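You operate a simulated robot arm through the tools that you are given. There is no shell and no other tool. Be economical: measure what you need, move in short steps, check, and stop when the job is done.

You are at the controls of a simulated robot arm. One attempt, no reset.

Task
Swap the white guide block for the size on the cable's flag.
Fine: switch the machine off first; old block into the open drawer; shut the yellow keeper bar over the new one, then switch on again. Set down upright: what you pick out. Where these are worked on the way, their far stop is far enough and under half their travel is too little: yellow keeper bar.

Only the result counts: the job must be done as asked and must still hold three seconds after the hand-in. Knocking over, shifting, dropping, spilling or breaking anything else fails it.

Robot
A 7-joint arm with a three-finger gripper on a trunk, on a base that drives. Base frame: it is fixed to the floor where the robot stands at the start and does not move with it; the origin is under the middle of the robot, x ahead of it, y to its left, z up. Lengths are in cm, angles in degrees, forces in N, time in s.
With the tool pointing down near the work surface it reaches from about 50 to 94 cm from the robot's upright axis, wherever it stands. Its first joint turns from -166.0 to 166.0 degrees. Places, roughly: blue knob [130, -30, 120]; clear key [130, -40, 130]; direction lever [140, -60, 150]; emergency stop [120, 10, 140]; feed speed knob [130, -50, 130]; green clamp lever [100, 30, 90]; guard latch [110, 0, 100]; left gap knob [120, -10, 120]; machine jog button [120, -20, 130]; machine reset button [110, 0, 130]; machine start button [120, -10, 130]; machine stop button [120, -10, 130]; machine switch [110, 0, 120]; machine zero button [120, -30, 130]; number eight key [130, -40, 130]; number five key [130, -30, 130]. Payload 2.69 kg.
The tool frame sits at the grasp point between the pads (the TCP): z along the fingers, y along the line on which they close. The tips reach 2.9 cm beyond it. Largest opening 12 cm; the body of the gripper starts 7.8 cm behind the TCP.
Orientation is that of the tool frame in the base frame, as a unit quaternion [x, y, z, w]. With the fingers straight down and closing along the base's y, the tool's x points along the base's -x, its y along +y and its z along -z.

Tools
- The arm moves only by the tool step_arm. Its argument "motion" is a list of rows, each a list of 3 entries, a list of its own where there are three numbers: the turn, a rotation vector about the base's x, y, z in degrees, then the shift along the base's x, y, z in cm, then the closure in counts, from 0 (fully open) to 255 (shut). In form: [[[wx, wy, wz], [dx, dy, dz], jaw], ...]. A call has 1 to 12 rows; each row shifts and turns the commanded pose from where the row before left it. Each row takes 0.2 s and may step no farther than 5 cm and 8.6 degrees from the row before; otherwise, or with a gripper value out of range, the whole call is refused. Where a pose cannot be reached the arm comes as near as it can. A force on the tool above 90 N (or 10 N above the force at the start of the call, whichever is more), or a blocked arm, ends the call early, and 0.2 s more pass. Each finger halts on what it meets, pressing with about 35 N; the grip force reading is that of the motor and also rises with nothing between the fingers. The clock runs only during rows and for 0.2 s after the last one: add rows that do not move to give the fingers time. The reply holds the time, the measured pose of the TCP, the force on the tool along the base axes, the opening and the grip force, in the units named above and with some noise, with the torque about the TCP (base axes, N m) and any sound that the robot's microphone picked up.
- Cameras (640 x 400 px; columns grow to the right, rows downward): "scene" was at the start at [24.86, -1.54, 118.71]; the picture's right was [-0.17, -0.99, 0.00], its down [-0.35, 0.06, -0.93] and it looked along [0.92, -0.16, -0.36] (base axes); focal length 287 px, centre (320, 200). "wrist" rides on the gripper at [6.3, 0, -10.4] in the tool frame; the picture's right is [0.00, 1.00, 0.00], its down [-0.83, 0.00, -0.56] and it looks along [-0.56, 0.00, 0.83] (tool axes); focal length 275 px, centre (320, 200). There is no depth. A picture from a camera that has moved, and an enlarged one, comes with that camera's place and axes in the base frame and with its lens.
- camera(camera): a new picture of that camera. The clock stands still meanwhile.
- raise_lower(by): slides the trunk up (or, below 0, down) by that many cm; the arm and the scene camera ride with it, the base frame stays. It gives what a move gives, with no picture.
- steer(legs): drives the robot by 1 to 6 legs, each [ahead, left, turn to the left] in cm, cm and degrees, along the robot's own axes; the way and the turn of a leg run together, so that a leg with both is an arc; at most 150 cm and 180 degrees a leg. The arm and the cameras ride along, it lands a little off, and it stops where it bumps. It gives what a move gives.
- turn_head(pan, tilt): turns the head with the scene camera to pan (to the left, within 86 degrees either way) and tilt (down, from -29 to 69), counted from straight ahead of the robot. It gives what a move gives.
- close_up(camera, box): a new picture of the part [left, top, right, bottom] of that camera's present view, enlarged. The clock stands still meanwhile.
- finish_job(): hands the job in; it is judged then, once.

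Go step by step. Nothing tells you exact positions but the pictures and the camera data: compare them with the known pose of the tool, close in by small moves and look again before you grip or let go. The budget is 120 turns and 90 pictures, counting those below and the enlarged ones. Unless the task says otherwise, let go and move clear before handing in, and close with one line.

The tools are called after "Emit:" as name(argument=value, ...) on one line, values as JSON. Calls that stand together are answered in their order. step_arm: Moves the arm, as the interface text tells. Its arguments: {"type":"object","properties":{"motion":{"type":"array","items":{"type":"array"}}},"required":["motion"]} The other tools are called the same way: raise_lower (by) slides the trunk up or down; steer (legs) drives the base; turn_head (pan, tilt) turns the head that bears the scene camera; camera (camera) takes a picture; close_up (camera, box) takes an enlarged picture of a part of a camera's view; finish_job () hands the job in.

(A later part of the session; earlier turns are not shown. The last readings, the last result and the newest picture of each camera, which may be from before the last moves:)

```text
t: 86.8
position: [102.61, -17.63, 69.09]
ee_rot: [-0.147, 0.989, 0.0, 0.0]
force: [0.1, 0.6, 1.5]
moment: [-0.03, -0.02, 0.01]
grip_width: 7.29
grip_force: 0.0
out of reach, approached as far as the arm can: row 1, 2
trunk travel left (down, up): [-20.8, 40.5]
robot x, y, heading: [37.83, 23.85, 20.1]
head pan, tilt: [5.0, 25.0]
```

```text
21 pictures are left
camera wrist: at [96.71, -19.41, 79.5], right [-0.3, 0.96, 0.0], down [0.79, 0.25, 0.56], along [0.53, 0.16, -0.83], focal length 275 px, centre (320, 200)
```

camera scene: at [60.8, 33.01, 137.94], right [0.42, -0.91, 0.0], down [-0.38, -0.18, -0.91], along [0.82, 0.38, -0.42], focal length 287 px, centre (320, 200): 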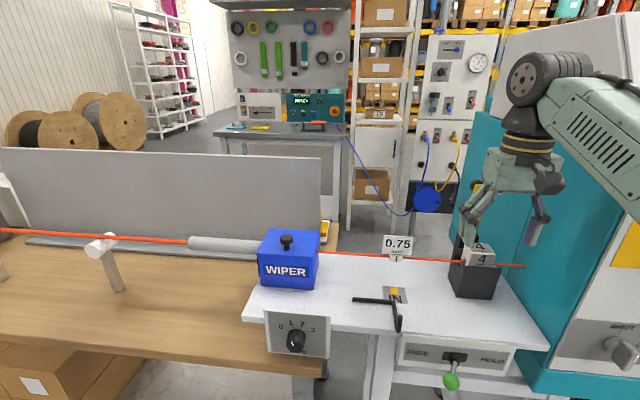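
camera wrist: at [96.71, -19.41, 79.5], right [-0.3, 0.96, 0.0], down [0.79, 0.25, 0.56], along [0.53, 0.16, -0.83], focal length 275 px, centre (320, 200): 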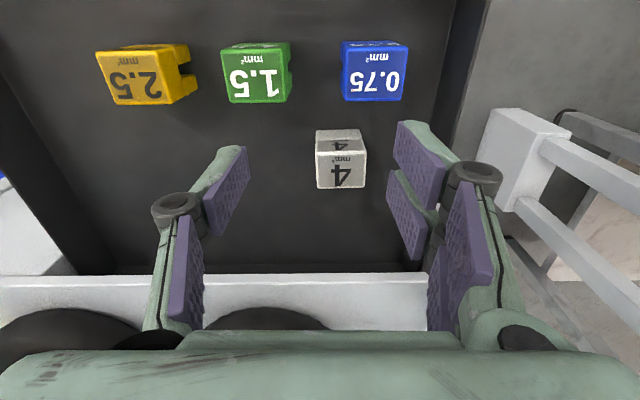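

White stands upright in the drawer. Blue top is at about (99.1, −14.2). To ease reach, I raise the arm while moving over blue, then lower the trunk fully.

Emit:
step_arm(motion=[[[0, 0, 0], [-0.5, 0.5, 4.5], 100], [[0, 0, 0], [-1, 1, 4.4], 100], [[0, 0, 0], [-1, 1, 4.4], 100], [[0, 0, 0], [-1, 0.93, 4.2], 100]])

Emit:
raise_lower(by=-20.5)

Emit:
close_up(camera="wrist", box=[160, 0, 480, 200])

```text
t: 87.8
position: [101.42, -15.15, 75.64]
ee_rot: [-0.147, 0.989, -0.006, 0.003]
force: [-0.5, -0.5, 0.3]
moment: [-0.01, -0.02, -0.01]
grip_width: 7.29
grip_force: 0.0
out of reach, approached as far as the arm can: row 1, 2, 3, 4
trunk travel left (down, up): [-20.8, 40.5]
robot x, y, heading: [37.79, 23.66, 19.8]
head pan, tilt: [5.0, 25.0]
```

```text
t: 90.2
position: [101.21, -15.07, 63.28]
ee_rot: [-0.148, 0.989, -0.005, 0.006]
force: [-0.2, 0.0, 0.7]
moment: [-0.05, 0.01, 0.01]
grip_width: 7.29
grip_force: 0.1
trunk travel left (down, up): [-7.8, 53.5]
robot x, y, heading: [37.87, 23.76, 20.0]
head pan, tilt: [5.0, 25.0]
stopped: the arm was blocked; the commanded pose is now the measured one
```

```text
2.00 times, centred on (320, 100) of wrist
camera zoom: at [95.1, -16.76, 73.59], right [-0.3, 0.95, -0.01], down [0.79, 0.25, 0.56], along [0.54, 0.16, -0.83], focal length 551 px, centre (320, 400)
```

zoom: 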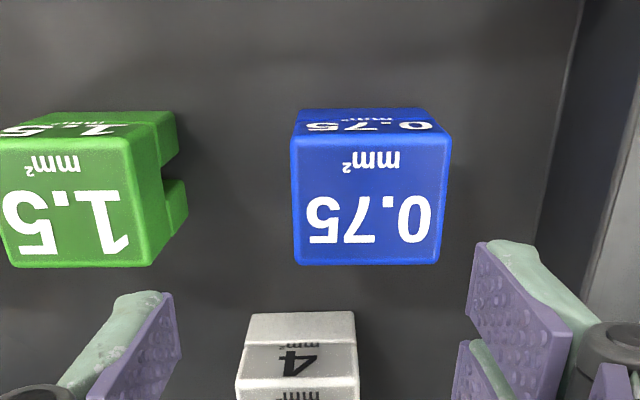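

The trunk stopped because some part of the arm was blocked. I look with the head camera.

Emit:
turn_head(pan=-40, tilt=35)

Emit:
camera(camera="scene")

```text
t: 91.3
position: [101.25, -15.08, 63.23]
ee_rot: [-0.147, 0.989, -0.006, 0.007]
force: [0.6, 0.1, 0.1]
moment: [-0.02, -0.01, 0.03]
grip_width: 7.27
grip_force: 0.0
trunk travel left (down, up): [-7.8, 53.5]
robot x, y, heading: [37.65, 23.75, 19.8]
head pan, tilt: [-40.0, 35.0]
```

```text
19 pictures are left
camera scene: at [60.44, 26.08, 83.33], right [-0.34, -0.94, 0.0], down [-0.53, 0.2, -0.82], along [0.77, -0.28, -0.57], focal length 287 px, centre (320, 200)
```

scene: 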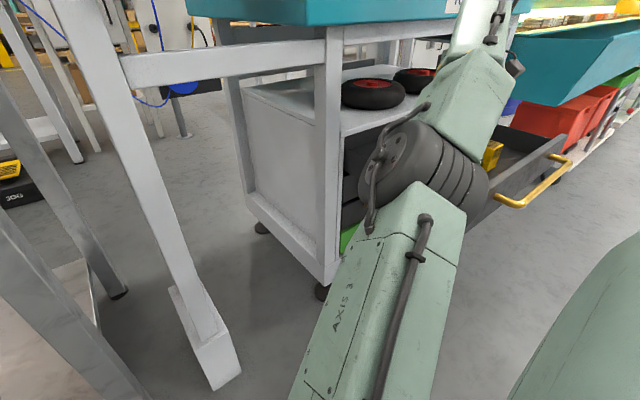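

The low elbow is beside the drawer's flank. I raise, and shift the robot by (−8.5, 0) so that blue lies where white was relative to the robot — a pose already proven clear.

Emit:
raise_lower(by=13)

Emit:
steer(legs=[[-8, 2.9, 0]])

Emit:
step_arm(motion=[[[0.56, 0.9, 0], [2.1, 0.3, -1.5], 100], [[0, 0, 0], [2.1, 0.3, -2.5], 100], [[0, 0, 0], [2.2, 0.3, -2.5], 100], [[0, 0, 0], [0, 0, -2.5], 100]])

Emit:
close_up(camera="wrist", box=[160, 0, 480, 200])

```text
t: 92.9
position: [101.38, -15.04, 75.6]
ee_rot: [-0.147, 0.989, -0.007, 0.004]
force: [0.0, 0.0, 0.0]
moment: [0.01, 0.02, -0.03]
grip_width: 7.32
grip_force: 0.2
trunk travel left (down, up): [-20.8, 40.5]
robot x, y, heading: [37.73, 23.77, 19.8]
head pan, tilt: [-40.0, 35.0]
```

```text
t: 94.0
position: [92.85, -14.99, 75.68]
ee_rot: [-0.149, 0.989, -0.006, 0.004]
force: [0.8, 0.2, -0.2]
moment: [0.0, 0.02, 0.0]
grip_width: 7.27
grip_force: 0.0
trunk travel left (down, up): [-20.8, 40.5]
robot x, y, heading: [28.84, 23.54, 19.9]
head pan, tilt: [-40.0, 35.0]
```

```text
t: 95.0
position: [98.39, -14.35, 67.76]
ee_rot: [-0.148, 0.989, 0.001, -0.005]
force: [0.8, 0.2, -0.1]
moment: [-0.01, -0.02, 0.01]
grip_width: 7.28
grip_force: 0.1
out of reach, approached as far as the arm can: row 1, 4
trunk travel left (down, up): [-20.8, 40.5]
robot x, y, heading: [29.16, 23.85, 19.8]
head pan, tilt: [-40.0, 35.0]
```

```text
2.00 times, centred on (320, 100) of wrist
camera zoom: at [92.35, -16.02, 78.3], right [-0.3, 0.95, 0.0], down [0.8, 0.25, 0.55], along [0.52, 0.17, -0.84], focal length 551 px, centre (320, 400)
```

zoom: 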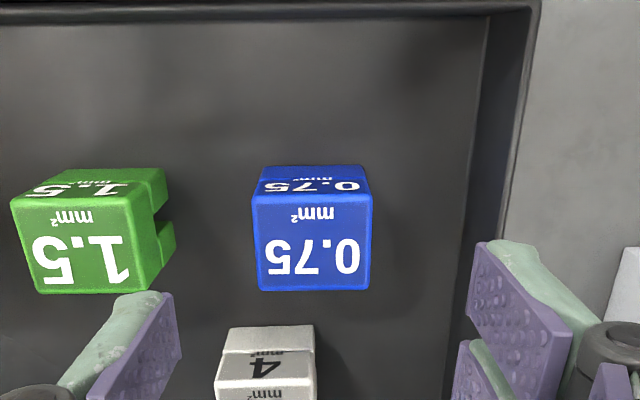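

Emit:
step_arm(motion=[[[0, 0, 0], [0.65, 0.3, 0], 123], [[0, 0, 0], [0, 0, 0], 123]])

Emit:
raise_lower(by=-6)

Emit:
close_up(camera="wrist", box=[160, 0, 480, 200])

```text
t: 95.6
position: [98.93, -13.88, 67.88]
ee_rot: [-0.149, 0.989, 0.0, -0.003]
force: [0.6, -0.2, -0.1]
moment: [0.01, 0.01, 0.04]
grip_width: 6.22
grip_force: 0.1
trunk travel left (down, up): [-20.8, 40.5]
robot x, y, heading: [29.01, 23.91, 19.9]
head pan, tilt: [-40.0, 35.0]
```

```text
t: 96.6
position: [98.94, -13.94, 61.74]
ee_rot: [-0.149, 0.989, 0.0, -0.003]
force: [0.6, 0.2, -0.2]
moment: [0.0, 0.04, 0.01]
grip_width: 6.23
grip_force: 0.1
trunk travel left (down, up): [-14.8, 46.5]
robot x, y, heading: [29.0, 23.92, 19.7]
head pan, tilt: [-40.0, 35.0]
```

```text
2.00 times, centred on (320, 100) of wrist
camera zoom: at [92.98, -15.66, 72.37], right [-0.3, 0.95, 0.0], down [0.8, 0.25, 0.55], along [0.53, 0.16, -0.83], focal length 551 px, centre (320, 400)
```

zoom: 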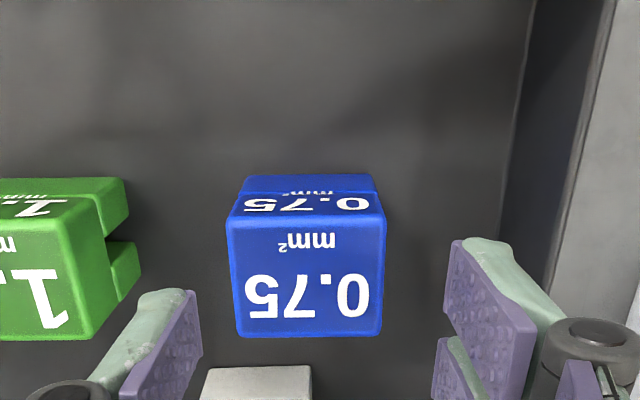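

Emit:
step_arm(motion=[[[0, 0, 0], [0.1, -0.35, 0], 123]])

Emit:
raise_lower(by=-4.3)

Emit:
step_arm(motion=[[[0, 0, 0], [0, 0, 0], 150], [[0, 0, 0], [0, 0, 0], 190], [[0, 0, 0], [0, 0, 0], 220], [[0, 0, 0], [0, 0, 0], 220]])

```text
t: 97.0
position: [98.86, -14.15, 61.85]
ee_rot: [-0.149, 0.989, 0.0, -0.004]
force: [0.2, -0.2, 0.9]
moment: [-0.01, -0.02, -0.01]
grip_width: 6.2
grip_force: 0.1
trunk travel left (down, up): [-14.8, 46.5]
robot x, y, heading: [29.05, 24.0, 19.7]
head pan, tilt: [-40.0, 35.0]
```

```text
t: 97.9
position: [98.82, -14.02, 57.59]
ee_rot: [-0.148, 0.989, 0.0, -0.004]
force: [-0.5, -0.3, 0.5]
moment: [0.0, -0.02, -0.01]
grip_width: 6.21
grip_force: 0.1
trunk travel left (down, up): [-10.5, 50.8]
robot x, y, heading: [29.36, 23.54, 19.8]
head pan, tilt: [-40.0, 35.0]
```

```text
t: 98.9
position: [98.85, -14.07, 57.61]
ee_rot: [-0.149, 0.989, 0.0, -0.004]
force: [0.1, -0.9, 1.2]
moment: [0.0, 0.04, -0.04]
grip_width: 4.73
grip_force: 35.5
trunk travel left (down, up): [-10.5, 50.8]
robot x, y, heading: [28.99, 24.03, 19.8]
head pan, tilt: [-40.0, 35.0]
```

Blue is held. I raise the trunk fully, look, and swing back left in front of the holder.

Emit:
raise_lower(by=50.7)

Emit:
step_arm(motion=[[[0, 0, 0.35], [-1.11, 3.91, 0.7], 220], [[0, 0, 0.35], [-1.11, 3.91, 0.7], 220], [[0, 0, 0.35], [-1.11, 3.91, 0.7], 220], [[0, 0, 0.35], [-1.11, 3.91, 0.7], 220], [[0, 0, 0.35], [-1.11, 3.91, 0.7], 220], [[0, 0, 0.35], [-1.11, 3.91, 0.7], 220], [[0, 0, 0.35], [-1.11, 3.91, 0.7], 220]])

Emit:
steer(legs=[[8, -2.9, 0]])

Emit:
camera(camera="wrist")

```text
refused: 50.7 is not a number from -40 to 40
```

```text
t: 100.5
position: [104.2, -2.94, 62.51]
ee_rot: [-0.163, 0.987, 0.001, -0.003]
force: [-0.2, 3.2, 8.1]
moment: [0.13, -0.07, 0.03]
grip_width: 1.88
grip_force: 0.7
out of reach, approached as far as the arm can: row 1, 2, 3, 4, 5, 6, 7
trunk travel left (down, up): [-10.5, 50.8]
robot x, y, heading: [29.41, 23.6, 19.9]
head pan, tilt: [-40.0, 35.0]
```

```text
t: 101.5
position: [110.8, -5.23, 63.06]
ee_rot: [-0.144, 0.99, -0.002, 0.002]
force: [0.1, -0.2, 0.2]
moment: [-0.03, 0.0, -0.02]
grip_width: 1.65
grip_force: 0.1
trunk travel left (down, up): [-10.5, 50.8]
robot x, y, heading: [37.3, 23.92, 20.0]
head pan, tilt: [-40.0, 35.0]
```

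```text
16 pictures are left
camera wrist: at [104.81, -6.82, 73.56], right [-0.29, 0.96, -0.01], down [0.79, 0.24, 0.56], along [0.54, 0.16, -0.83], focal length 275 px, centre (320, 200)
```

wrist: 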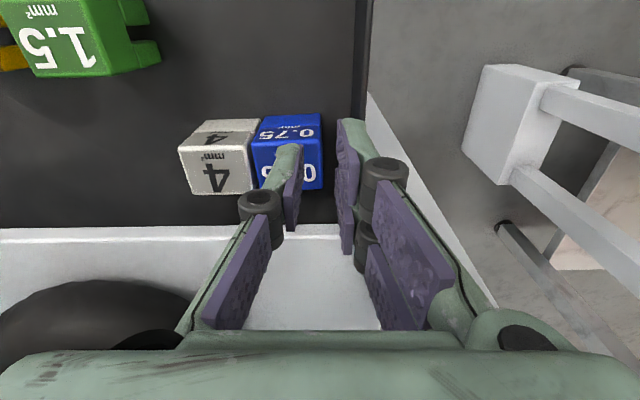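

A refused lift let the later moves run and the blue block slipped out, but it stands upright in the drawer next to the white. I rise straight up and re-survey.

Emit:
raise_lower(by=14)

Emit:
camera(camera="wrist")

Emit:
close_up(camera="scene", box=[160, 0, 640, 300])

```text
t: 102.3
position: [110.71, -5.79, 67.53]
ee_rot: [-0.139, 0.99, 0.004, -0.004]
force: [21.3, 22.5, -50.7]
moment: [-4.07, 4.34, 0.26]
grip_width: 1.67
grip_force: 0.1
trunk travel left (down, up): [-15.7, 45.6]
robot x, y, heading: [37.15, 23.57, 19.6]
head pan, tilt: [-40.0, 35.0]
stopped: the force on the tool passed its limit at 268 N (the readings are from after the stop); the commanded pose is now the measured one
```

```text
15 pictures are left
camera wrist: at [104.64, -7.43, 78.0], right [-0.28, 0.96, 0.01], down [0.8, 0.23, 0.55], along [0.53, 0.16, -0.83], focal length 275 px, centre (320, 200)
```

wrist: 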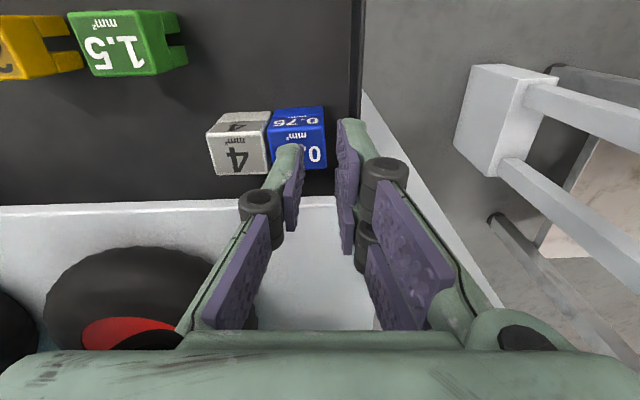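

```text
1.33 times, centred on (400, 150) of scene
camera zoom: at [59.94, 25.99, 91.03], right [-0.35, -0.94, 0.0], down [-0.54, 0.2, -0.82], along [0.77, -0.28, -0.57], focal length 382 px, centre (213, 267)
```

zoom: 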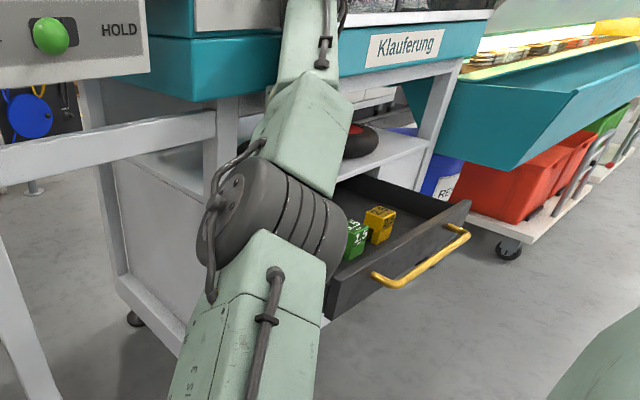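

The wrist was under the machine's overhang. I ease down slightly, back the base straight out 14 cm, then rise.

Emit:
raise_lower(by=-1.5)

Emit:
steer(legs=[[-14, 0, 0]])

```text
t: 103.0
position: [110.48, -5.84, 66.1]
ee_rot: [-0.138, 0.99, 0.002, -0.003]
force: [0.1, -0.8, 0.8]
moment: [0.01, 0.0, -0.04]
grip_width: 1.63
grip_force: 0.1
trunk travel left (down, up): [-14.2, 47.1]
robot x, y, heading: [37.06, 23.85, 20.0]
head pan, tilt: [-40.0, 35.0]
```

```text
t: 104.3
position: [97.46, -10.43, 65.86]
ee_rot: [-0.14, 0.99, 0.002, -0.005]
force: [0.3, 0.5, -0.2]
moment: [-0.02, 0.01, 0.02]
grip_width: 1.64
grip_force: 0.0
trunk travel left (down, up): [-14.2, 47.1]
robot x, y, heading: [23.41, 19.09, 19.6]
head pan, tilt: [-40.0, 35.0]
```

Emit:
raise_lower(by=9)

Emit:
step_arm(motion=[[[0, 0, 1.5], [0, 0, 0], 60], [[0, 0, 0], [0, 0, 0], 60]])

Emit:
camera(camera="wrist")

```text
t: 105.6
position: [97.24, -10.45, 75.0]
ee_rot: [-0.14, 0.99, 0.002, -0.006]
force: [0.3, -0.4, 0.5]
moment: [-0.01, -0.03, 0.0]
grip_width: 1.62
grip_force: 0.1
trunk travel left (down, up): [-23.2, 38.1]
robot x, y, heading: [23.49, 19.26, 19.7]
head pan, tilt: [-40.0, 35.0]
```

```text
t: 106.2
position: [97.32, -10.38, 74.75]
ee_rot: [-0.153, 0.988, 0.001, -0.006]
force: [-0.6, -0.4, -0.4]
moment: [0.0, 0.0, 0.02]
grip_width: 6.12
grip_force: 0.0
trunk travel left (down, up): [-23.2, 38.1]
robot x, y, heading: [23.66, 18.66, 19.5]
head pan, tilt: [-40.0, 35.0]
```

```text
13 pictures are left
camera wrist: at [91.43, -12.29, 85.42], right [-0.31, 0.95, 0.01], down [0.8, 0.25, 0.55], along [0.52, 0.17, -0.84], focal length 275 px, centre (320, 200)
```

wrist: 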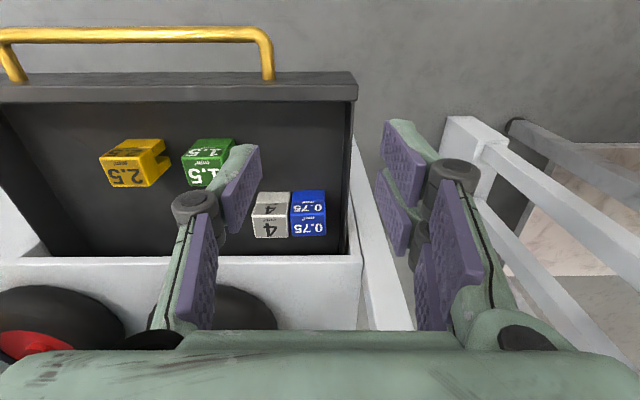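

The drawer was pushed in ~9 cm during that mishap (handle f 82 instead of 73), so I will pull it back out by its handle, then regrip blue. First I turn the tool 90° so the fingers close along the drawer's direction, over the handle.

Emit:
step_arm(motion=[[[0, 0, -8.2], [-0.17, -1.04, 0], 100], [[0, 0, -8.2], [-0.17, -1.04, 0], 150], [[0, 0, -8.2], [-0.17, -1.04, 0], 200], [[0, 0, -8.2], [-0.17, -1.04, 0], 200], [[0, 0, -8.2], [-0.17, -1.04, 0], 200], [[0, 0, -8.2], [-0.17, -1.04, 0], 200], [[0, 0, -8.2], [-0.17, -1.04, 0], 200], [[0, 0, -8.2], [-0.17, -1.04, 0], 200], [[0, 0, -8.2], [-0.17, -1.04, 0], 200], [[0, 0, -8.2], [-0.17, -1.04, 0], 200], [[0, 0, -6], [-0.1, -1.0, 0], 200]])

```text
t: 108.6
position: [93.46, -16.71, 73.41]
ee_rot: [0.578, 0.816, 0.005, -0.001]
force: [-0.4, -0.1, 1.0]
moment: [0.01, 0.0, -0.03]
grip_width: 2.59
grip_force: 0.0
out of reach, approached as far as the arm can: row 1, 2, 3, 4, 5, 6, 7, 8, 9, 10, 11
trunk travel left (down, up): [-23.2, 38.1]
robot x, y, heading: [23.63, 19.15, 19.7]
head pan, tilt: [-40.0, 35.0]
```

Emit:
camera(camera="wrist")

```text
12 pictures are left
camera wrist: at [91.27, -10.72, 83.98], right [0.94, 0.34, 0.01], down [0.28, -0.79, 0.55], along [0.19, -0.52, -0.84], focal length 275 px, centre (320, 200)
```

wrist: 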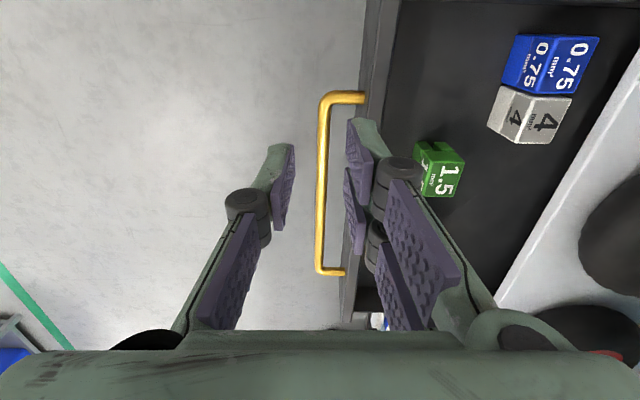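

The handle is clearly seen: bar at f ≈ 82.5, z ≈ 53. I shift right along it and lower.

Emit:
step_arm(motion=[[[0, 0, 0], [0.82, -1.73, 0], 200], [[0, 0, 0], [0.82, -1.73, -1], 200], [[0, 0, 0], [0, 0, -2], 200]])

Emit:
raise_lower(by=-9)

Emit:
close_up(camera="wrist", box=[200, 80, 456, 240])

```text
t: 109.4
position: [93.15, -17.68, 70.34]
ee_rot: [0.576, 0.818, 0.005, -0.001]
force: [0.9, 0.1, -0.5]
moment: [-0.03, 0.0, -0.02]
grip_width: 2.57
grip_force: 0.0
out of reach, approached as far as the arm can: row 1, 2
trunk travel left (down, up): [-23.2, 38.1]
robot x, y, heading: [23.33, 18.61, 19.7]
head pan, tilt: [-40.0, 35.0]
```

```text
t: 110.6
position: [93.15, -17.78, 61.46]
ee_rot: [0.577, 0.817, 0.004, -0.002]
force: [-0.2, 0.1, -0.4]
moment: [-0.03, 0.02, -0.01]
grip_width: 2.6
grip_force: 0.1
trunk travel left (down, up): [-14.2, 47.1]
robot x, y, heading: [23.67, 18.83, 19.7]
head pan, tilt: [-40.0, 35.0]
```

```text
2.50 times, centred on (328, 160) of wrist
camera zoom: at [91.01, -11.76, 71.93], right [0.94, 0.34, 0.01], down [0.28, -0.79, 0.55], along [0.19, -0.51, -0.84], focal length 688 px, centre (300, 300)
```

zoom: 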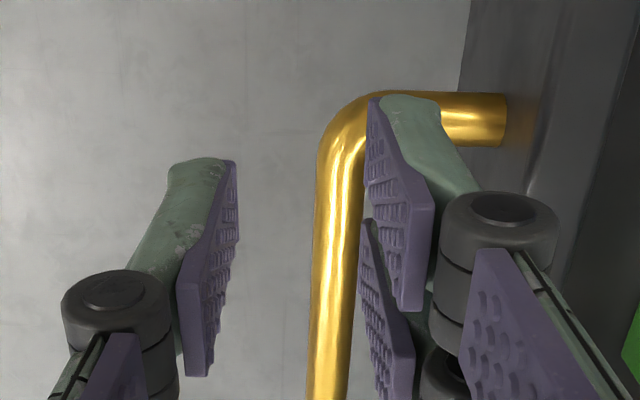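

I use the base to make the small correction (1 cm ahead, 2.8 cm right).

Emit:
steer(legs=[[1.0, -2.8, 0]])

Emit:
raise_lower(by=-3.5)

Emit:
close_up(camera="wrist", box=[200, 80, 456, 240])

```text
t: 111.5
position: [94.98, -19.88, 61.37]
ee_rot: [0.576, 0.817, 0.005, -0.003]
force: [0.3, 0.0, 0.5]
moment: [-0.01, -0.01, -0.01]
grip_width: 2.58
grip_force: 0.0
trunk travel left (down, up): [-14.2, 47.1]
robot x, y, heading: [25.58, 16.75, 19.9]
head pan, tilt: [-40.0, 35.0]
```

```text
t: 112.3
position: [95.06, -19.95, 57.81]
ee_rot: [0.577, 0.817, 0.005, -0.002]
force: [-0.7, -0.1, 0.7]
moment: [0.02, -0.01, -0.01]
grip_width: 2.58
grip_force: 0.1
trunk travel left (down, up): [-10.7, 50.6]
robot x, y, heading: [25.15, 16.5, 19.7]
head pan, tilt: [-40.0, 35.0]
```

```text
2.50 times, centred on (328, 160) of wrist
camera zoom: at [92.9, -13.96, 68.42], right [0.94, 0.34, 0.01], down [0.28, -0.79, 0.55], along [0.19, -0.51, -0.84], focal length 688 px, centre (300, 300)
```

zoom: 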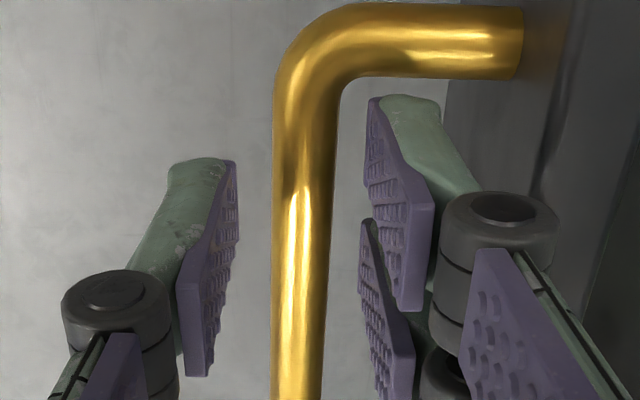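

The fingers straddle the bar. I lower, grip, and pull by driving back 8.8 cm.

Emit:
raise_lower(by=-2.8)

Emit:
step_arm(motion=[[[0, 0, 0], [0, 0, 0], 225], [[0, 0, 0], [0, 0, 0], 245], [[0, 0, 0], [0, 0, 0], 245]])

```text
t: 113.0
position: [95.06, -19.89, 55.33]
ee_rot: [0.577, 0.817, 0.005, -0.001]
force: [0.8, 0.1, 0.0]
moment: [0.01, 0.02, -0.01]
grip_width: 2.58
grip_force: 0.0
trunk travel left (down, up): [-7.9, 53.4]
robot x, y, heading: [25.51, 16.69, 19.9]
head pan, tilt: [-40.0, 35.0]
```

```text
t: 113.8
position: [94.9, -19.96, 55.38]
ee_rot: [0.576, 0.817, 0.006, -0.001]
force: [0.9, 3.7, -4.7]
moment: [-0.51, -0.18, -1.01]
grip_width: 1.37
grip_force: 34.1
trunk travel left (down, up): [-7.9, 53.4]
robot x, y, heading: [25.57, 16.65, 19.9]
head pan, tilt: [-40.0, 35.0]
```

Emit:
steer(legs=[[-8.9, 0, 0]])

```text
t: 114.9
position: [86.57, -22.83, 55.48]
ee_rot: [0.575, 0.818, 0.007, -0.001]
force: [-9.7, 28.6, -9.3]
moment: [0.34, 0.11, -1.25]
grip_width: 1.36
grip_force: 39.9
trunk travel left (down, up): [-7.9, 53.4]
robot x, y, heading: [16.92, 13.59, 19.6]
head pan, tilt: [-40.0, 35.0]
```

The handle is back at f ≈ 73.6, as originally. I release, rise, and drive so that the same arm pose lies over blue.

Emit:
step_arm(motion=[[[0, 0, 0], [0, 0, 0], 210], [[0, 0, 0], [0, 0, 0], 202], [[0, 0, 0], [0, 0, 0], 202]])

Emit:
raise_lower(by=15)

```text
t: 115.7
position: [86.58, -22.7, 55.42]
ee_rot: [0.575, 0.818, 0.007, -0.002]
force: [-0.2, 0.0, 0.4]
moment: [0.01, -0.02, -0.01]
grip_width: 2.49
grip_force: 0.1
trunk travel left (down, up): [-7.9, 53.4]
robot x, y, heading: [17.28, 13.38, 19.7]
head pan, tilt: [-40.0, 35.0]
```

```text
t: 117.5
position: [86.65, -22.73, 69.86]
ee_rot: [0.576, 0.818, 0.004, -0.003]
force: [-0.1, 0.2, 0.5]
moment: [-0.01, -0.02, 0.02]
grip_width: 2.5
grip_force: 0.1
trunk travel left (down, up): [-22.9, 38.4]
robot x, y, heading: [16.94, 13.57, 19.8]
head pan, tilt: [-40.0, 35.0]
```

Emit:
steer(legs=[[19, 5.9, 0]])

Emit:
step_arm(motion=[[[0, 0, 0], [0, 0, 0], 120], [[0, 0, 0], [0, 0, 0], 85], [[0, 0, 0], [0, 0, 0], 85]])

Emit:
camera(camera="wrist")

```text
t: 119.1
position: [102.41, -11.04, 70.05]
ee_rot: [0.576, 0.818, 0.004, -0.002]
force: [0.0, 0.2, -0.4]
moment: [0.0, 0.0, -0.01]
grip_width: 2.48
grip_force: 0.1
trunk travel left (down, up): [-22.9, 38.4]
robot x, y, heading: [33.01, 25.64, 19.6]
head pan, tilt: [-40.0, 35.0]
```

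```text
t: 119.9
position: [102.39, -11.03, 70.04]
ee_rot: [0.577, 0.817, 0.006, -0.003]
force: [0.3, -0.3, 0.4]
moment: [-0.02, 0.01, 0.02]
grip_width: 7.94
grip_force: 0.0
trunk travel left (down, up): [-22.9, 38.4]
robot x, y, heading: [33.27, 25.48, 19.9]
head pan, tilt: [-40.0, 35.0]
```

```text
9 pictures are left
camera wrist: at [100.33, -5.12, 80.62], right [0.94, 0.34, 0.01], down [0.28, -0.79, 0.55], along [0.19, -0.51, -0.84], focal length 275 px, centre (320, 200)
```

wrist: 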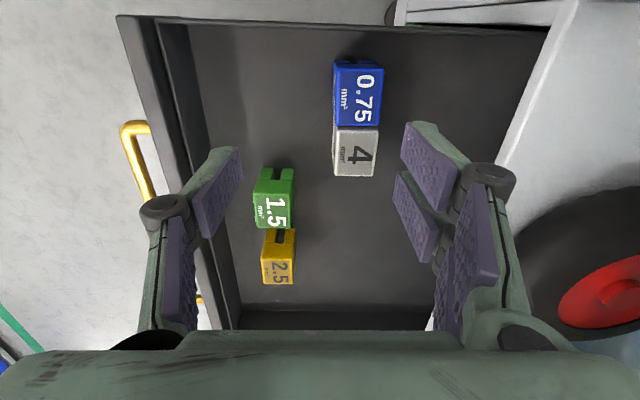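

All blocks are upright and the drawer is back in place. Blue is at (105.6, −9.1). I position over it, lower and grip along f.

Emit:
steer(legs=[[3.7, 0.5, 0]])

Emit:
raise_lower(by=-6.5)

Emit:
camera(camera="wrist")

```text
t: 120.8
position: [105.76, -9.33, 70.06]
ee_rot: [0.576, 0.817, 0.006, -0.003]
force: [-0.7, -0.2, -0.1]
moment: [0.0, 0.04, 0.0]
grip_width: 8.0
grip_force: 0.0
trunk travel left (down, up): [-22.9, 38.4]
robot x, y, heading: [35.99, 27.08, 19.7]
head pan, tilt: [-40.0, 35.0]
```

```text
t: 121.8
position: [105.86, -9.23, 63.51]
ee_rot: [0.576, 0.818, 0.005, -0.003]
force: [0.4, 0.9, 0.7]
moment: [-0.02, 0.0, 0.03]
grip_width: 7.99
grip_force: 0.0
trunk travel left (down, up): [-16.4, 44.9]
robot x, y, heading: [36.27, 27.15, 19.8]
head pan, tilt: [-40.0, 35.0]
```

```text
8 pictures are left
camera wrist: at [103.66, -3.4, 74.14], right [0.94, 0.34, 0.01], down [0.28, -0.79, 0.55], along [0.19, -0.51, -0.84], focal length 275 px, centre (320, 200)
```

wrist: 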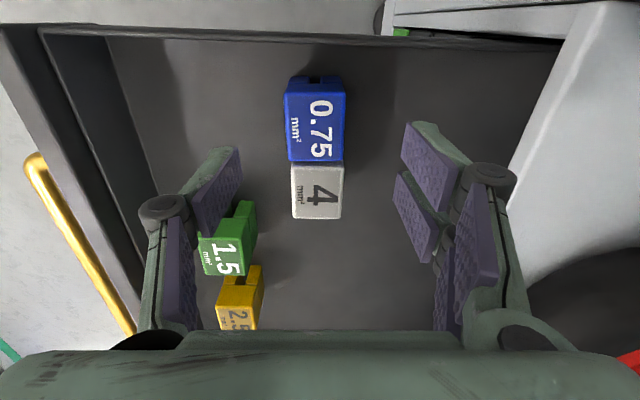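

Emit:
raise_lower(by=-5.9)

Emit:
step_arm(motion=[[[0, 0, 0], [0, 0, 0], 130], [[0, 0, 0], [0, 0, 0], 180], [[0, 0, 0], [0, 0, 0], 220], [[0, 0, 0], [0, 0, 0], 220], [[0, 0, 0], [0, 0, 0], 220]])

```text
t: 122.8
position: [105.81, -9.26, 57.69]
ee_rot: [0.576, 0.817, 0.005, -0.002]
force: [-0.3, -0.5, -0.2]
moment: [-0.02, 0.01, 0.01]
grip_width: 8.0
grip_force: 0.0
trunk travel left (down, up): [-10.5, 50.8]
robot x, y, heading: [36.29, 27.32, 19.6]
head pan, tilt: [-40.0, 35.0]
```

```text
t: 124.0
position: [105.79, -9.26, 57.74]
ee_rot: [0.576, 0.818, 0.005, -0.003]
force: [0.5, 0.4, 1.2]
moment: [-0.04, 0.01, -0.01]
grip_width: 3.93
grip_force: 35.2
trunk travel left (down, up): [-10.5, 50.8]
robot x, y, heading: [36.08, 27.24, 19.4]
head pan, tilt: [-40.0, 35.0]
```

Gripped (3.93 cm deep). I lift, move it 8 cm forward in the drawer, and set it down.

Emit:
raise_lower(by=4)

Emit:
steer(legs=[[-8.4, -0.8, 0]])

Emit:
raise_lower(by=-3.9)

Emit:
raise_lower(by=-0.2)

```text
t: 124.8
position: [105.82, -9.34, 61.53]
ee_rot: [0.575, 0.818, 0.005, -0.003]
force: [0.3, -0.3, -1.5]
moment: [0.0, 0.01, -0.02]
grip_width: 3.95
grip_force: 35.2
trunk travel left (down, up): [-14.5, 46.8]
robot x, y, heading: [36.09, 27.28, 19.6]
head pan, tilt: [-40.0, 35.0]
```

```text
t: 125.9
position: [98.06, -12.86, 61.75]
ee_rot: [0.576, 0.818, 0.006, -0.003]
force: [0.5, 0.1, -1.4]
moment: [0.0, -0.02, -0.01]
grip_width: 3.94
grip_force: 35.0
trunk travel left (down, up): [-14.5, 46.8]
robot x, y, heading: [28.31, 23.71, 19.7]
head pan, tilt: [-40.0, 35.0]
```

```text
t: 126.7
position: [98.06, -12.94, 57.73]
ee_rot: [0.576, 0.818, 0.005, -0.003]
force: [-0.4, -0.3, -0.1]
moment: [-0.04, -0.04, -0.02]
grip_width: 3.97
grip_force: 34.7
trunk travel left (down, up): [-10.6, 50.7]
robot x, y, heading: [28.63, 24.0, 19.7]
head pan, tilt: [-40.0, 35.0]
```

```text
t: 127.2
position: [98.14, -12.88, 57.7]
ee_rot: [0.576, 0.818, 0.006, -0.002]
force: [1.3, 0.1, 6.0]
moment: [0.1, 0.12, 0.0]
grip_width: 3.94
grip_force: 34.9
trunk travel left (down, up): [-10.4, 50.9]
robot x, y, heading: [28.67, 23.68, 19.5]
head pan, tilt: [-40.0, 35.0]
```

Set down. I release, rise and rotate the tool back 90°.

Emit:
step_arm(motion=[[[0, 0, 0], [0, 0, 0], 170], [[0, 0, 0], [0, 0, 0], 130], [[0, 0, 0], [0, 0, 0], 100]])

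Emit:
raise_lower(by=10.3)

Emit:
step_arm(motion=[[[0, 0, 8.2], [0, 0, 0], 100], [[0, 0, 8.2], [0, 0, 0], 100], [[0, 0, 8.2], [0, 0, 0], 100], [[0, 0, 8.2], [0, 0, 0], 100], [[0, 0, 8.2], [0, 0, 0], 100], [[0, 0, 8.2], [0, 0, 0], 100], [[0, 0, 8.2], [0, 0, 0], 100], [[0, 0, 8.2], [0, 0, 0], 100], [[0, 0, 8.2], [0, 0, 0], 110], [[0, 0, 8.2], [0, 0, 0], 123], [[0, 0, 8.0], [0, 0, 0], 123]])

```text
t: 128.0
position: [98.13, -12.9, 57.62]
ee_rot: [0.576, 0.818, 0.005, -0.003]
force: [0.7, 0.1, 0.1]
moment: [0.01, 0.0, 0.0]
grip_width: 7.3
grip_force: 0.1
trunk travel left (down, up): [-10.4, 50.9]
robot x, y, heading: [28.83, 23.55, 19.7]
head pan, tilt: [-40.0, 35.0]
```

```text
t: 129.4
position: [98.17, -12.86, 67.84]
ee_rot: [0.575, 0.818, 0.005, -0.003]
force: [0.0, 0.1, 0.8]
moment: [-0.02, -0.01, -0.03]
grip_width: 7.29
grip_force: 0.0
trunk travel left (down, up): [-20.7, 40.6]
robot x, y, heading: [28.49, 23.61, 19.6]
head pan, tilt: [-40.0, 35.0]
```

```text
t: 131.8
position: [98.16, -12.99, 67.87]
ee_rot: [-0.171, 0.985, 0.002, -0.006]
force: [0.2, -0.7, 0.0]
moment: [0.0, 0.01, -0.01]
grip_width: 6.21
grip_force: 0.0
trunk travel left (down, up): [-20.7, 40.6]
robot x, y, heading: [28.48, 23.9, 19.7]
head pan, tilt: [-40.0, 35.0]
```

Emit:
step_arm(motion=[[[0, 0, 0], [-0.12, 0.33, 0], 123]])

Emit:
raise_lower(by=-5.5)

Emit:
close_up(camera="wrist", box=[160, 0, 480, 200])

```text
t: 132.2
position: [97.89, -12.69, 67.97]
ee_rot: [-0.171, 0.985, 0.002, -0.006]
force: [0.1, -0.8, 0.5]
moment: [0.02, -0.03, -0.02]
grip_width: 6.18
grip_force: 0.1
trunk travel left (down, up): [-20.7, 40.6]
robot x, y, heading: [28.59, 23.47, 19.6]
head pan, tilt: [-40.0, 35.0]
```

```text
t: 133.2
position: [98.1, -12.52, 62.44]
ee_rot: [-0.171, 0.985, 0.002, -0.006]
force: [0.4, 0.4, -0.8]
moment: [0.01, -0.01, 0.01]
grip_width: 6.23
grip_force: 0.0
trunk travel left (down, up): [-15.2, 46.1]
robot x, y, heading: [28.37, 23.87, 19.7]
head pan, tilt: [-40.0, 35.0]
```

```text
2.00 times, centred on (320, 100) of wrist
camera zoom: at [92.25, -14.62, 72.96], right [-0.34, 0.94, 0.01], down [0.79, 0.28, 0.55], along [0.51, 0.19, -0.84], focal length 551 px, centre (320, 400)
```

zoom: 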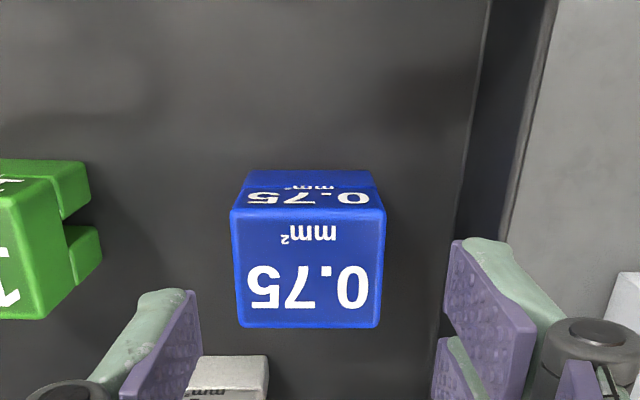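

Emit:
step_arm(motion=[[[0, 0, 0], [0.1, -0.33, 0], 123]])

Emit:
raise_lower(by=-5)

Emit:
step_arm(motion=[[[0, 0, 0], [0, 0, 0], 150], [[0, 0, 0], [0, 0, 0], 190], [[0, 0, 0], [0, 0, 0], 225], [[0, 0, 0], [0, 0, 0], 225], [[0, 0, 0], [0, 0, 0], 225]])

```text
t: 133.6
position: [98.09, -12.93, 62.41]
ee_rot: [-0.171, 0.985, 0.003, -0.006]
force: [-0.1, 0.4, -0.2]
moment: [-0.01, 0.0, -0.02]
grip_width: 6.22
grip_force: 0.0
trunk travel left (down, up): [-15.2, 46.1]
robot x, y, heading: [28.34, 23.86, 19.4]
head pan, tilt: [-40.0, 35.0]
```

```text
t: 134.5
position: [97.98, -12.84, 57.45]
ee_rot: [-0.171, 0.985, 0.002, -0.005]
force: [0.0, 0.5, 0.7]
moment: [0.0, -0.02, 0.05]
grip_width: 6.2
grip_force: 0.0
trunk travel left (down, up): [-10.2, 51.1]
robot x, y, heading: [28.49, 23.63, 19.7]
head pan, tilt: [-40.0, 35.0]
```

```text
t: 135.7
position: [98.09, -12.74, 57.45]
ee_rot: [-0.171, 0.985, 0.002, -0.006]
force: [-0.9, -0.2, 0.5]
moment: [0.06, 0.02, -0.01]
grip_width: 4.75
grip_force: 34.9
trunk travel left (down, up): [-10.2, 51.1]
robot x, y, heading: [28.51, 23.84, 19.8]
head pan, tilt: [-40.0, 35.0]
```

Blue is held at 4.75 cm. I raise the trunk in two legal lifts.

Emit:
raise_lower(by=15)

Emit:
raise_lower(by=36)

```text
t: 137.4
position: [98.1, -12.82, 72.48]
ee_rot: [-0.171, 0.985, 0.001, -0.005]
force: [0.1, -0.1, 0.1]
moment: [0.0, -0.01, 0.01]
grip_width: 4.72
grip_force: 34.4
trunk travel left (down, up): [-25.2, 36.1]
robot x, y, heading: [28.43, 23.82, 19.6]
head pan, tilt: [-40.0, 35.0]
```

```text
t: 140.9
position: [98.07, -12.93, 108.39]
ee_rot: [-0.171, 0.985, 0.001, -0.006]
force: [1.5, -0.4, -1.2]
moment: [-0.03, -0.01, 0.01]
grip_width: 4.73
grip_force: 35.2
trunk travel left (down, up): [-61.2, 0.1]
robot x, y, heading: [28.66, 23.92, 19.7]
head pan, tilt: [-40.0, 35.0]
```

Emit:
step_arm(motion=[[[0, -0.7, 0], [-1.38, 4.28, 0.83], 225], [[0, 0, 0], [-1.38, 4.28, 0.83], 225], [[0, 0, 0], [-1.38, 4.28, 0.83], 225], [[0, 0, 0], [-1.38, 4.28, 0.83], 225], [[0, 0, 0], [-1.38, 4.28, 0.83], 225], [[0, 0, 0], [-1.38, 4.28, 0.83], 225]])

```text
t: 142.3
position: [89.69, 12.78, 113.13]
ee_rot: [-0.172, 0.985, 0.004, 0.0]
force: [-0.6, -0.3, -1.1]
moment: [-0.03, 0.0, -0.01]
grip_width: 4.75
grip_force: 34.8
trunk travel left (down, up): [-61.2, 0.1]
robot x, y, heading: [28.76, 23.63, 19.7]
head pan, tilt: [-40.0, 35.0]
```

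Emit:
steer(legs=[[8.3, -3.0, 0]])

Emit:
turn_head(pan=5, tilt=25)

```text
t: 143.4
position: [98.5, 12.63, 113.11]
ee_rot: [-0.17, 0.985, 0.003, 0.0]
force: [-0.1, 0.2, -1.9]
moment: [0.03, 0.03, 0.02]
grip_width: 4.73
grip_force: 35.4
trunk travel left (down, up): [-61.2, 0.1]
robot x, y, heading: [36.95, 23.49, 19.8]
head pan, tilt: [-40.0, 35.0]
```

```text
t: 144.5
position: [98.39, 12.7, 113.2]
ee_rot: [-0.17, 0.985, 0.003, 0.001]
force: [0.2, 0.1, -0.8]
moment: [-0.02, 0.0, -0.03]
grip_width: 4.75
grip_force: 35.4
trunk travel left (down, up): [-61.2, 0.1]
robot x, y, heading: [37.53, 23.67, 19.8]
head pan, tilt: [5.0, 25.0]
```

Emit:
step_arm(motion=[[[0, 0, 0], [-1.1, 3.0, 0.3], 225], [[0, 0, 0], [4.4, 1.62, 0], 225], [[0, 0, 0], [4.4, 1.62, 0], 225], [[0, 0, 0], [4.4, 1.62, 0], 225], [[0, 0, 0], [4.4, 1.62, 0], 225], [[0, 0, 0], [4.6, 1.65, 0], 225], [[0, 0, 0], [0, 0, 0], 225]])

Emit:
close_up(camera="wrist", box=[200, 40, 440, 190])

```text
t: 146.1
position: [119.42, 23.54, 113.35]
ee_rot: [-0.17, 0.985, 0.003, 0.0]
force: [0.2, -0.2, -0.5]
moment: [-0.02, -0.01, 0.0]
grip_width: 4.73
grip_force: 35.3
trunk travel left (down, up): [-61.2, 0.1]
robot x, y, heading: [37.27, 23.91, 19.8]
head pan, tilt: [5.0, 25.0]
```

```text
2.67 times, centred on (320, 115) of wrist
camera zoom: at [113.63, 21.53, 123.85], right [-0.34, 0.94, 0.0], down [0.78, 0.28, 0.56], along [0.52, 0.19, -0.83], focal length 734 px, centre (320, 427)
```

zoom: 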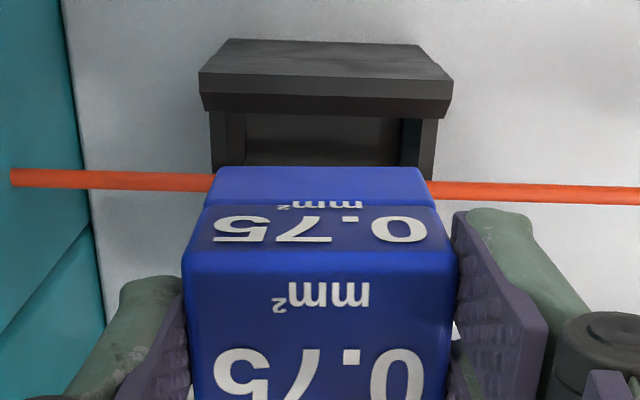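

Lateral offset is only ~0.2 cm. I correct to the white block's seat reference (119.65, 23.85) and descend watchfully.

Emit:
step_arm(motion=[[[0, 0, 0], [0.22, 0.3, 0], 225], [[0, 0, 0], [0, 0, -1.2], 225], [[0, 0, 0], [0, 0, -1.2], 225], [[0, 0, 0], [0, 0, -1.0], 225], [[0, 0, 0], [0, 0, 0], 225]])

```text
t: 147.3
position: [119.7, 24.09, 109.99]
ee_rot: [-0.17, 0.985, 0.002, 0.001]
force: [0.1, 0.3, -1.6]
moment: [0.01, 0.01, 0.01]
grip_width: 4.73
grip_force: 35.1
trunk travel left (down, up): [-61.2, 0.1]
robot x, y, heading: [37.25, 23.88, 19.5]
head pan, tilt: [5.0, 25.0]
```

Emit:
step_arm(motion=[[[0, 0, 0], [-0.03, -0.15, 0], 225], [[0, 0, 0], [0, 0, 0], 225]])

Emit:
step_arm(motion=[[[0, 0, 0], [0, 0, -0.8], 225], [[0, 0, 0], [0, 0, -0.8], 225], [[0, 0, 0], [0, 0, -0.6], 225]])

```text
t: 147.9
position: [119.59, 23.96, 110.13]
ee_rot: [-0.171, 0.985, 0.003, 0.0]
force: [-0.9, -0.5, -0.8]
moment: [0.0, -0.02, -0.01]
grip_width: 4.71
grip_force: 34.9
trunk travel left (down, up): [-61.2, 0.1]
robot x, y, heading: [37.5, 23.81, 19.8]
head pan, tilt: [5.0, 25.0]
```

```text
t: 148.7
position: [119.67, 24.0, 108.07]
ee_rot: [-0.171, 0.985, 0.002, 0.001]
force: [-0.7, -0.2, -0.6]
moment: [-0.01, -0.03, -0.02]
grip_width: 4.73
grip_force: 34.6
trunk travel left (down, up): [-61.2, 0.1]
robot x, y, heading: [37.14, 23.67, 19.9]
head pan, tilt: [5.0, 25.0]
```

Emit:
step_arm(motion=[[[0, 0, 0], [0, -0.1, -0.5], 225], [[0, 0, 0], [0, 0, -0.5], 225], [[0, 0, 0], [0, 0, -0.5], 225], [[0, 0, 0], [0, 0, 0], 225]])

```text
t: 149.7
position: [119.76, 23.73, 106.34]
ee_rot: [-0.171, 0.985, 0.003, 0.0]
force: [0.7, -0.4, -0.7]
moment: [0.01, 0.03, 0.01]
grip_width: 4.73
grip_force: 34.8
trunk travel left (down, up): [-61.2, 0.1]
robot x, y, heading: [37.31, 23.83, 19.5]
head pan, tilt: [5.0, 25.0]
```

Emit:
step_arm(motion=[[[0, 0, 0], [0, 0.05, -0.4], 225], [[0, 0, 0], [0, 0, -0.4], 225], [[0, 0, 0], [0, 0, -0.3], 225], [[0, 0, 0], [0, 0, 0], 225]])

```text
t: 150.7
position: [119.68, 23.83, 105.27]
ee_rot: [-0.17, 0.985, 0.002, 0.001]
force: [0.5, 0.8, -1.8]
moment: [0.01, 0.0, -0.01]
grip_width: 4.74
grip_force: 35.1
trunk travel left (down, up): [-61.2, 0.1]
robot x, y, heading: [37.25, 23.75, 19.9]
head pan, tilt: [5.0, 25.0]
```

It slid in without resistance to the old seat height. I press down slightly for contact.

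Emit:
step_arm(motion=[[[0, 0, 0], [0, 0, -0.2], 225], [[0, 0, 0], [0, 0, 0], 225]])

```text
t: 151.3
position: [119.62, 23.92, 105.24]
ee_rot: [-0.17, 0.985, 0.002, 0.001]
force: [1.8, -0.2, 4.7]
moment: [-0.1, -0.06, 0.01]
grip_width: 4.72
grip_force: 34.4
trunk travel left (down, up): [-61.2, 0.1]
robot x, y, heading: [37.38, 23.69, 19.8]
head pan, tilt: [5.0, 25.0]
```

Seated. I release narrowly and rise.

Emit:
step_arm(motion=[[[0, 0, 0], [0, 0, 0], 150], [[0, 0, 0], [0, 0, 0], 127], [[0, 0, 0], [0, 0, 0], 127], [[0, 0, 0], [0, 0, 2.5], 127], [[0, 0, 0], [0, 0, 3], 127], [[0, 0, 0], [0, 0, 2.5], 127]])

Emit:
camera(camera="wrist")

```text
t: 152.7
position: [119.66, 24.05, 113.1]
ee_rot: [-0.171, 0.985, 0.003, 0.001]
force: [0.2, -0.5, -0.2]
moment: [0.0, -0.02, 0.0]
grip_width: 6.02
grip_force: 0.2
trunk travel left (down, up): [-61.2, 0.1]
robot x, y, heading: [37.65, 23.8, 19.7]
head pan, tilt: [5.0, 25.0]
```

```text
5 pictures are left
camera wrist: at [113.87, 21.89, 123.64], right [-0.34, 0.94, 0.01], down [0.78, 0.28, 0.56], along [0.52, 0.19, -0.83], focal length 275 px, centre (320, 200)
```

wrist: 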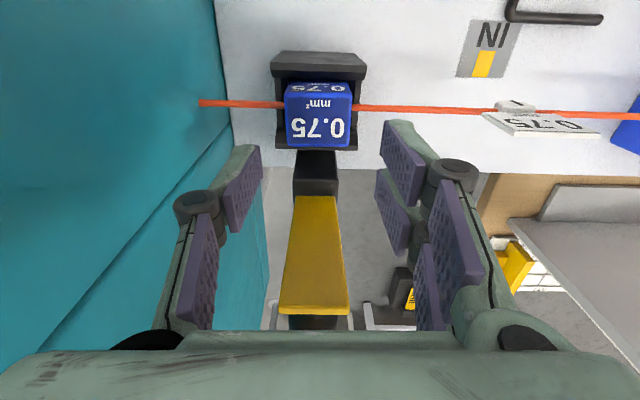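

Blue is seated under the open keeper. Now I move 5 cm nearer so the fingers straddle the raised bar, pitch the tool, and grip its edges.

Emit:
steer(legs=[[5, 0, 0]])

Emit:
step_arm(motion=[[[2.7, -7.5, 0], [0.1, 0, 0.3], 127], [[2.7, -7.5, 0], [0.1, 0, 0.2], 127], [[2.7, -7.5, 0], [0.1, 0, 0.2], 127], [[2.7, -7.5, 0], [0, 0, 0.2], 127], [[0, 0, 0], [0, 0, 0], 127]])

Emit:
camera(camera="wrist")

```text
t: 153.7
position: [124.67, 25.62, 112.97]
ee_rot: [-0.17, 0.985, 0.003, -0.001]
force: [0.6, -0.5, -0.2]
moment: [-0.02, 0.07, -0.01]
grip_width: 6.04
grip_force: 0.1
trunk travel left (down, up): [-61.2, 0.1]
robot x, y, heading: [41.8, 25.4, 19.6]
head pan, tilt: [5.0, 25.0]
```

```text
t: 154.8
position: [124.75, 25.66, 114.09]
ee_rot: [-0.164, 0.947, 0.051, 0.271]
force: [0.1, 0.2, -0.1]
moment: [-0.02, 0.01, 0.04]
grip_width: 6.01
grip_force: 0.0
trunk travel left (down, up): [-61.2, 0.1]
robot x, y, heading: [41.76, 25.41, 19.7]
head pan, tilt: [5.0, 25.0]
```

```text
4 pictures are left
camera wrist: at [114.56, 22.04, 119.57], right [-0.34, 0.94, 0.0], down [0.39, 0.14, 0.91], along [0.86, 0.31, -0.41], focal length 275 px, centre (320, 200)
```

wrist: 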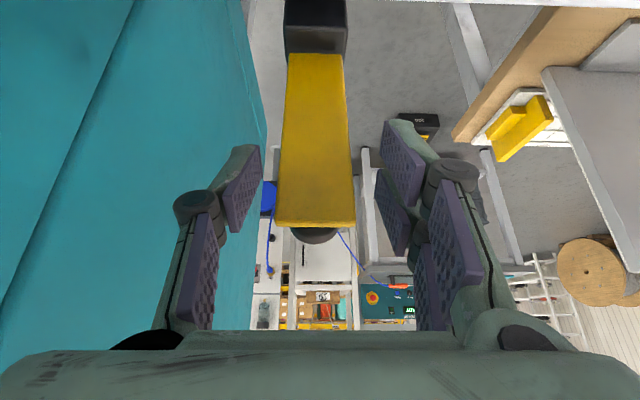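

The bar lies between the pads. I grip it and pull it forward over the top.

Emit:
step_arm(motion=[[[0, 0, 0], [0, 0, 0], 160], [[0, 0, 0], [0, 0, 0], 200], [[0, 0, 0], [0, 0, 0], 240], [[0, 0, 0], [0, 0, 0], 240], [[0, 0, 0], [0, 0, 0], 240]])

Emit:
step_arm(motion=[[[1.3, -3.7, 0], [-1.09, -0.38, 0.3], 240], [[1.3, -3.7, 0], [-1.11, -0.39, 0.15], 240], [[1.3, -3.7, 0], [-1.11, -0.39, 0], 240], [[1.3, -3.7, 0], [-1.1, -0.39, -0.19], 240], [[1.3, -3.7, 0], [-1.08, -0.38, -0.34], 240], [[1.3, -3.7, 0], [-1.01, -0.35, -0.5], 240]])

```text
t: 156.1
position: [124.81, 25.49, 114.01]
ee_rot: [-0.163, 0.947, 0.051, 0.271]
force: [6.0, -9.6, 2.5]
moment: [-0.23, -0.35, -0.27]
grip_width: 3.36
grip_force: 45.0
trunk travel left (down, up): [-61.2, 0.1]
robot x, y, heading: [42.54, 25.46, 19.7]
head pan, tilt: [5.0, 25.0]
```

```text
t: 157.4
position: [118.55, 23.43, 113.37]
ee_rot: [-0.153, 0.872, 0.083, 0.457]
force: [22.4, -2.5, -14.8]
moment: [0.07, -0.63, -0.33]
grip_width: 3.36
grip_force: 44.7
trunk travel left (down, up): [-61.2, 0.1]
robot x, y, heading: [42.04, 25.36, 19.8]
head pan, tilt: [5.0, 25.0]
```

Still holding; I follow the bar down most of the way.

Emit:
step_arm(motion=[[[1.3, -3.7, 0], [-0.9, -0.32, -0.64], 240], [[1.3, -3.7, 0], [-0.82, -0.29, -0.78], 240], [[1.3, -3.7, 0], [-0.7, -0.25, -0.89], 240], [[1.3, -3.7, 0], [-0.58, -0.2, -1.0], 240], [[1.3, -3.7, 0], [-0.46, -0.16, -1.07], 240]])

```text
t: 158.7
position: [114.94, 22.2, 108.9]
ee_rot: [-0.137, 0.781, 0.106, 0.6]
force: [25.9, 1.2, -1.8]
moment: [0.39, -0.78, -0.53]
grip_width: 3.38
grip_force: 45.4
trunk travel left (down, up): [-61.2, 0.1]
robot x, y, heading: [41.89, 25.22, 19.9]
head pan, tilt: [5.0, 25.0]
```

Emit:
step_arm(motion=[[[0.8, -2.3, 0], [-0.2, -0.07, -1.1], 240], [[0.8, -2.3, 0], [-0.1, -0.04, -1.0], 240], [[0, 0, 0], [0, 0, 0], 240]])

```text
t: 159.4
position: [114.27, 22.0, 107.09]
ee_rot: [-0.133, 0.753, 0.109, 0.635]
force: [2.6, -1.2, 12.1]
moment: [0.54, -1.43, -0.35]
grip_width: 3.38
grip_force: 45.0
trunk travel left (down, up): [-61.2, 0.1]
robot x, y, heading: [41.58, 25.29, 19.6]
head pan, tilt: [5.0, 25.0]
```

Emit:
step_arm(motion=[[[0, 0, 0], [0, 0, 0], 180], [[0, 0, 0], [0, 0, 0], 130], [[0, 0, 0], [-1, -0.35, 0.5], 120], [[0, 0, 0], [-4, -1.4, 0.8], 120], [[0, 0, 0], [-4, -1.4, 0.8], 120]])

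Emit:
close_up(camera="wrist", box=[160, 0, 480, 200])

```text
t: 160.7
position: [105.38, 18.84, 108.8]
ee_rot: [-0.133, 0.754, 0.11, 0.634]
force: [-0.4, 0.1, -0.2]
moment: [-0.01, -0.03, 0.03]
grip_width: 6.37
grip_force: 0.0
trunk travel left (down, up): [-61.2, 0.1]
robot x, y, heading: [42.21, 25.45, 19.9]
head pan, tilt: [5.0, 25.0]
```

```text
2.00 times, centred on (320, 100) of wrist
camera zoom: at [94.75, 15.05, 104.53], right [-0.34, 0.94, -0.01], down [-0.38, -0.13, 0.92], along [0.86, 0.32, 0.4], focal length 551 px, centre (320, 400)
```

zoom: 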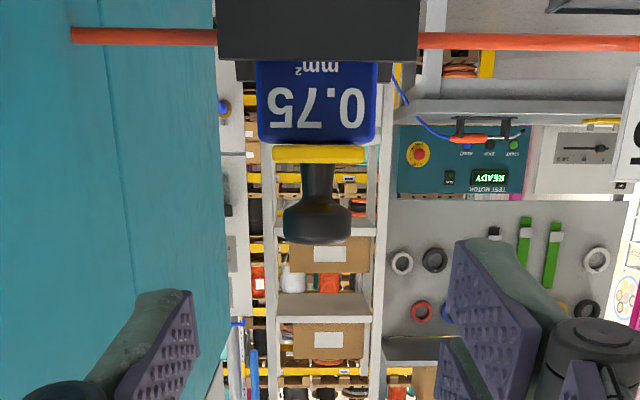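

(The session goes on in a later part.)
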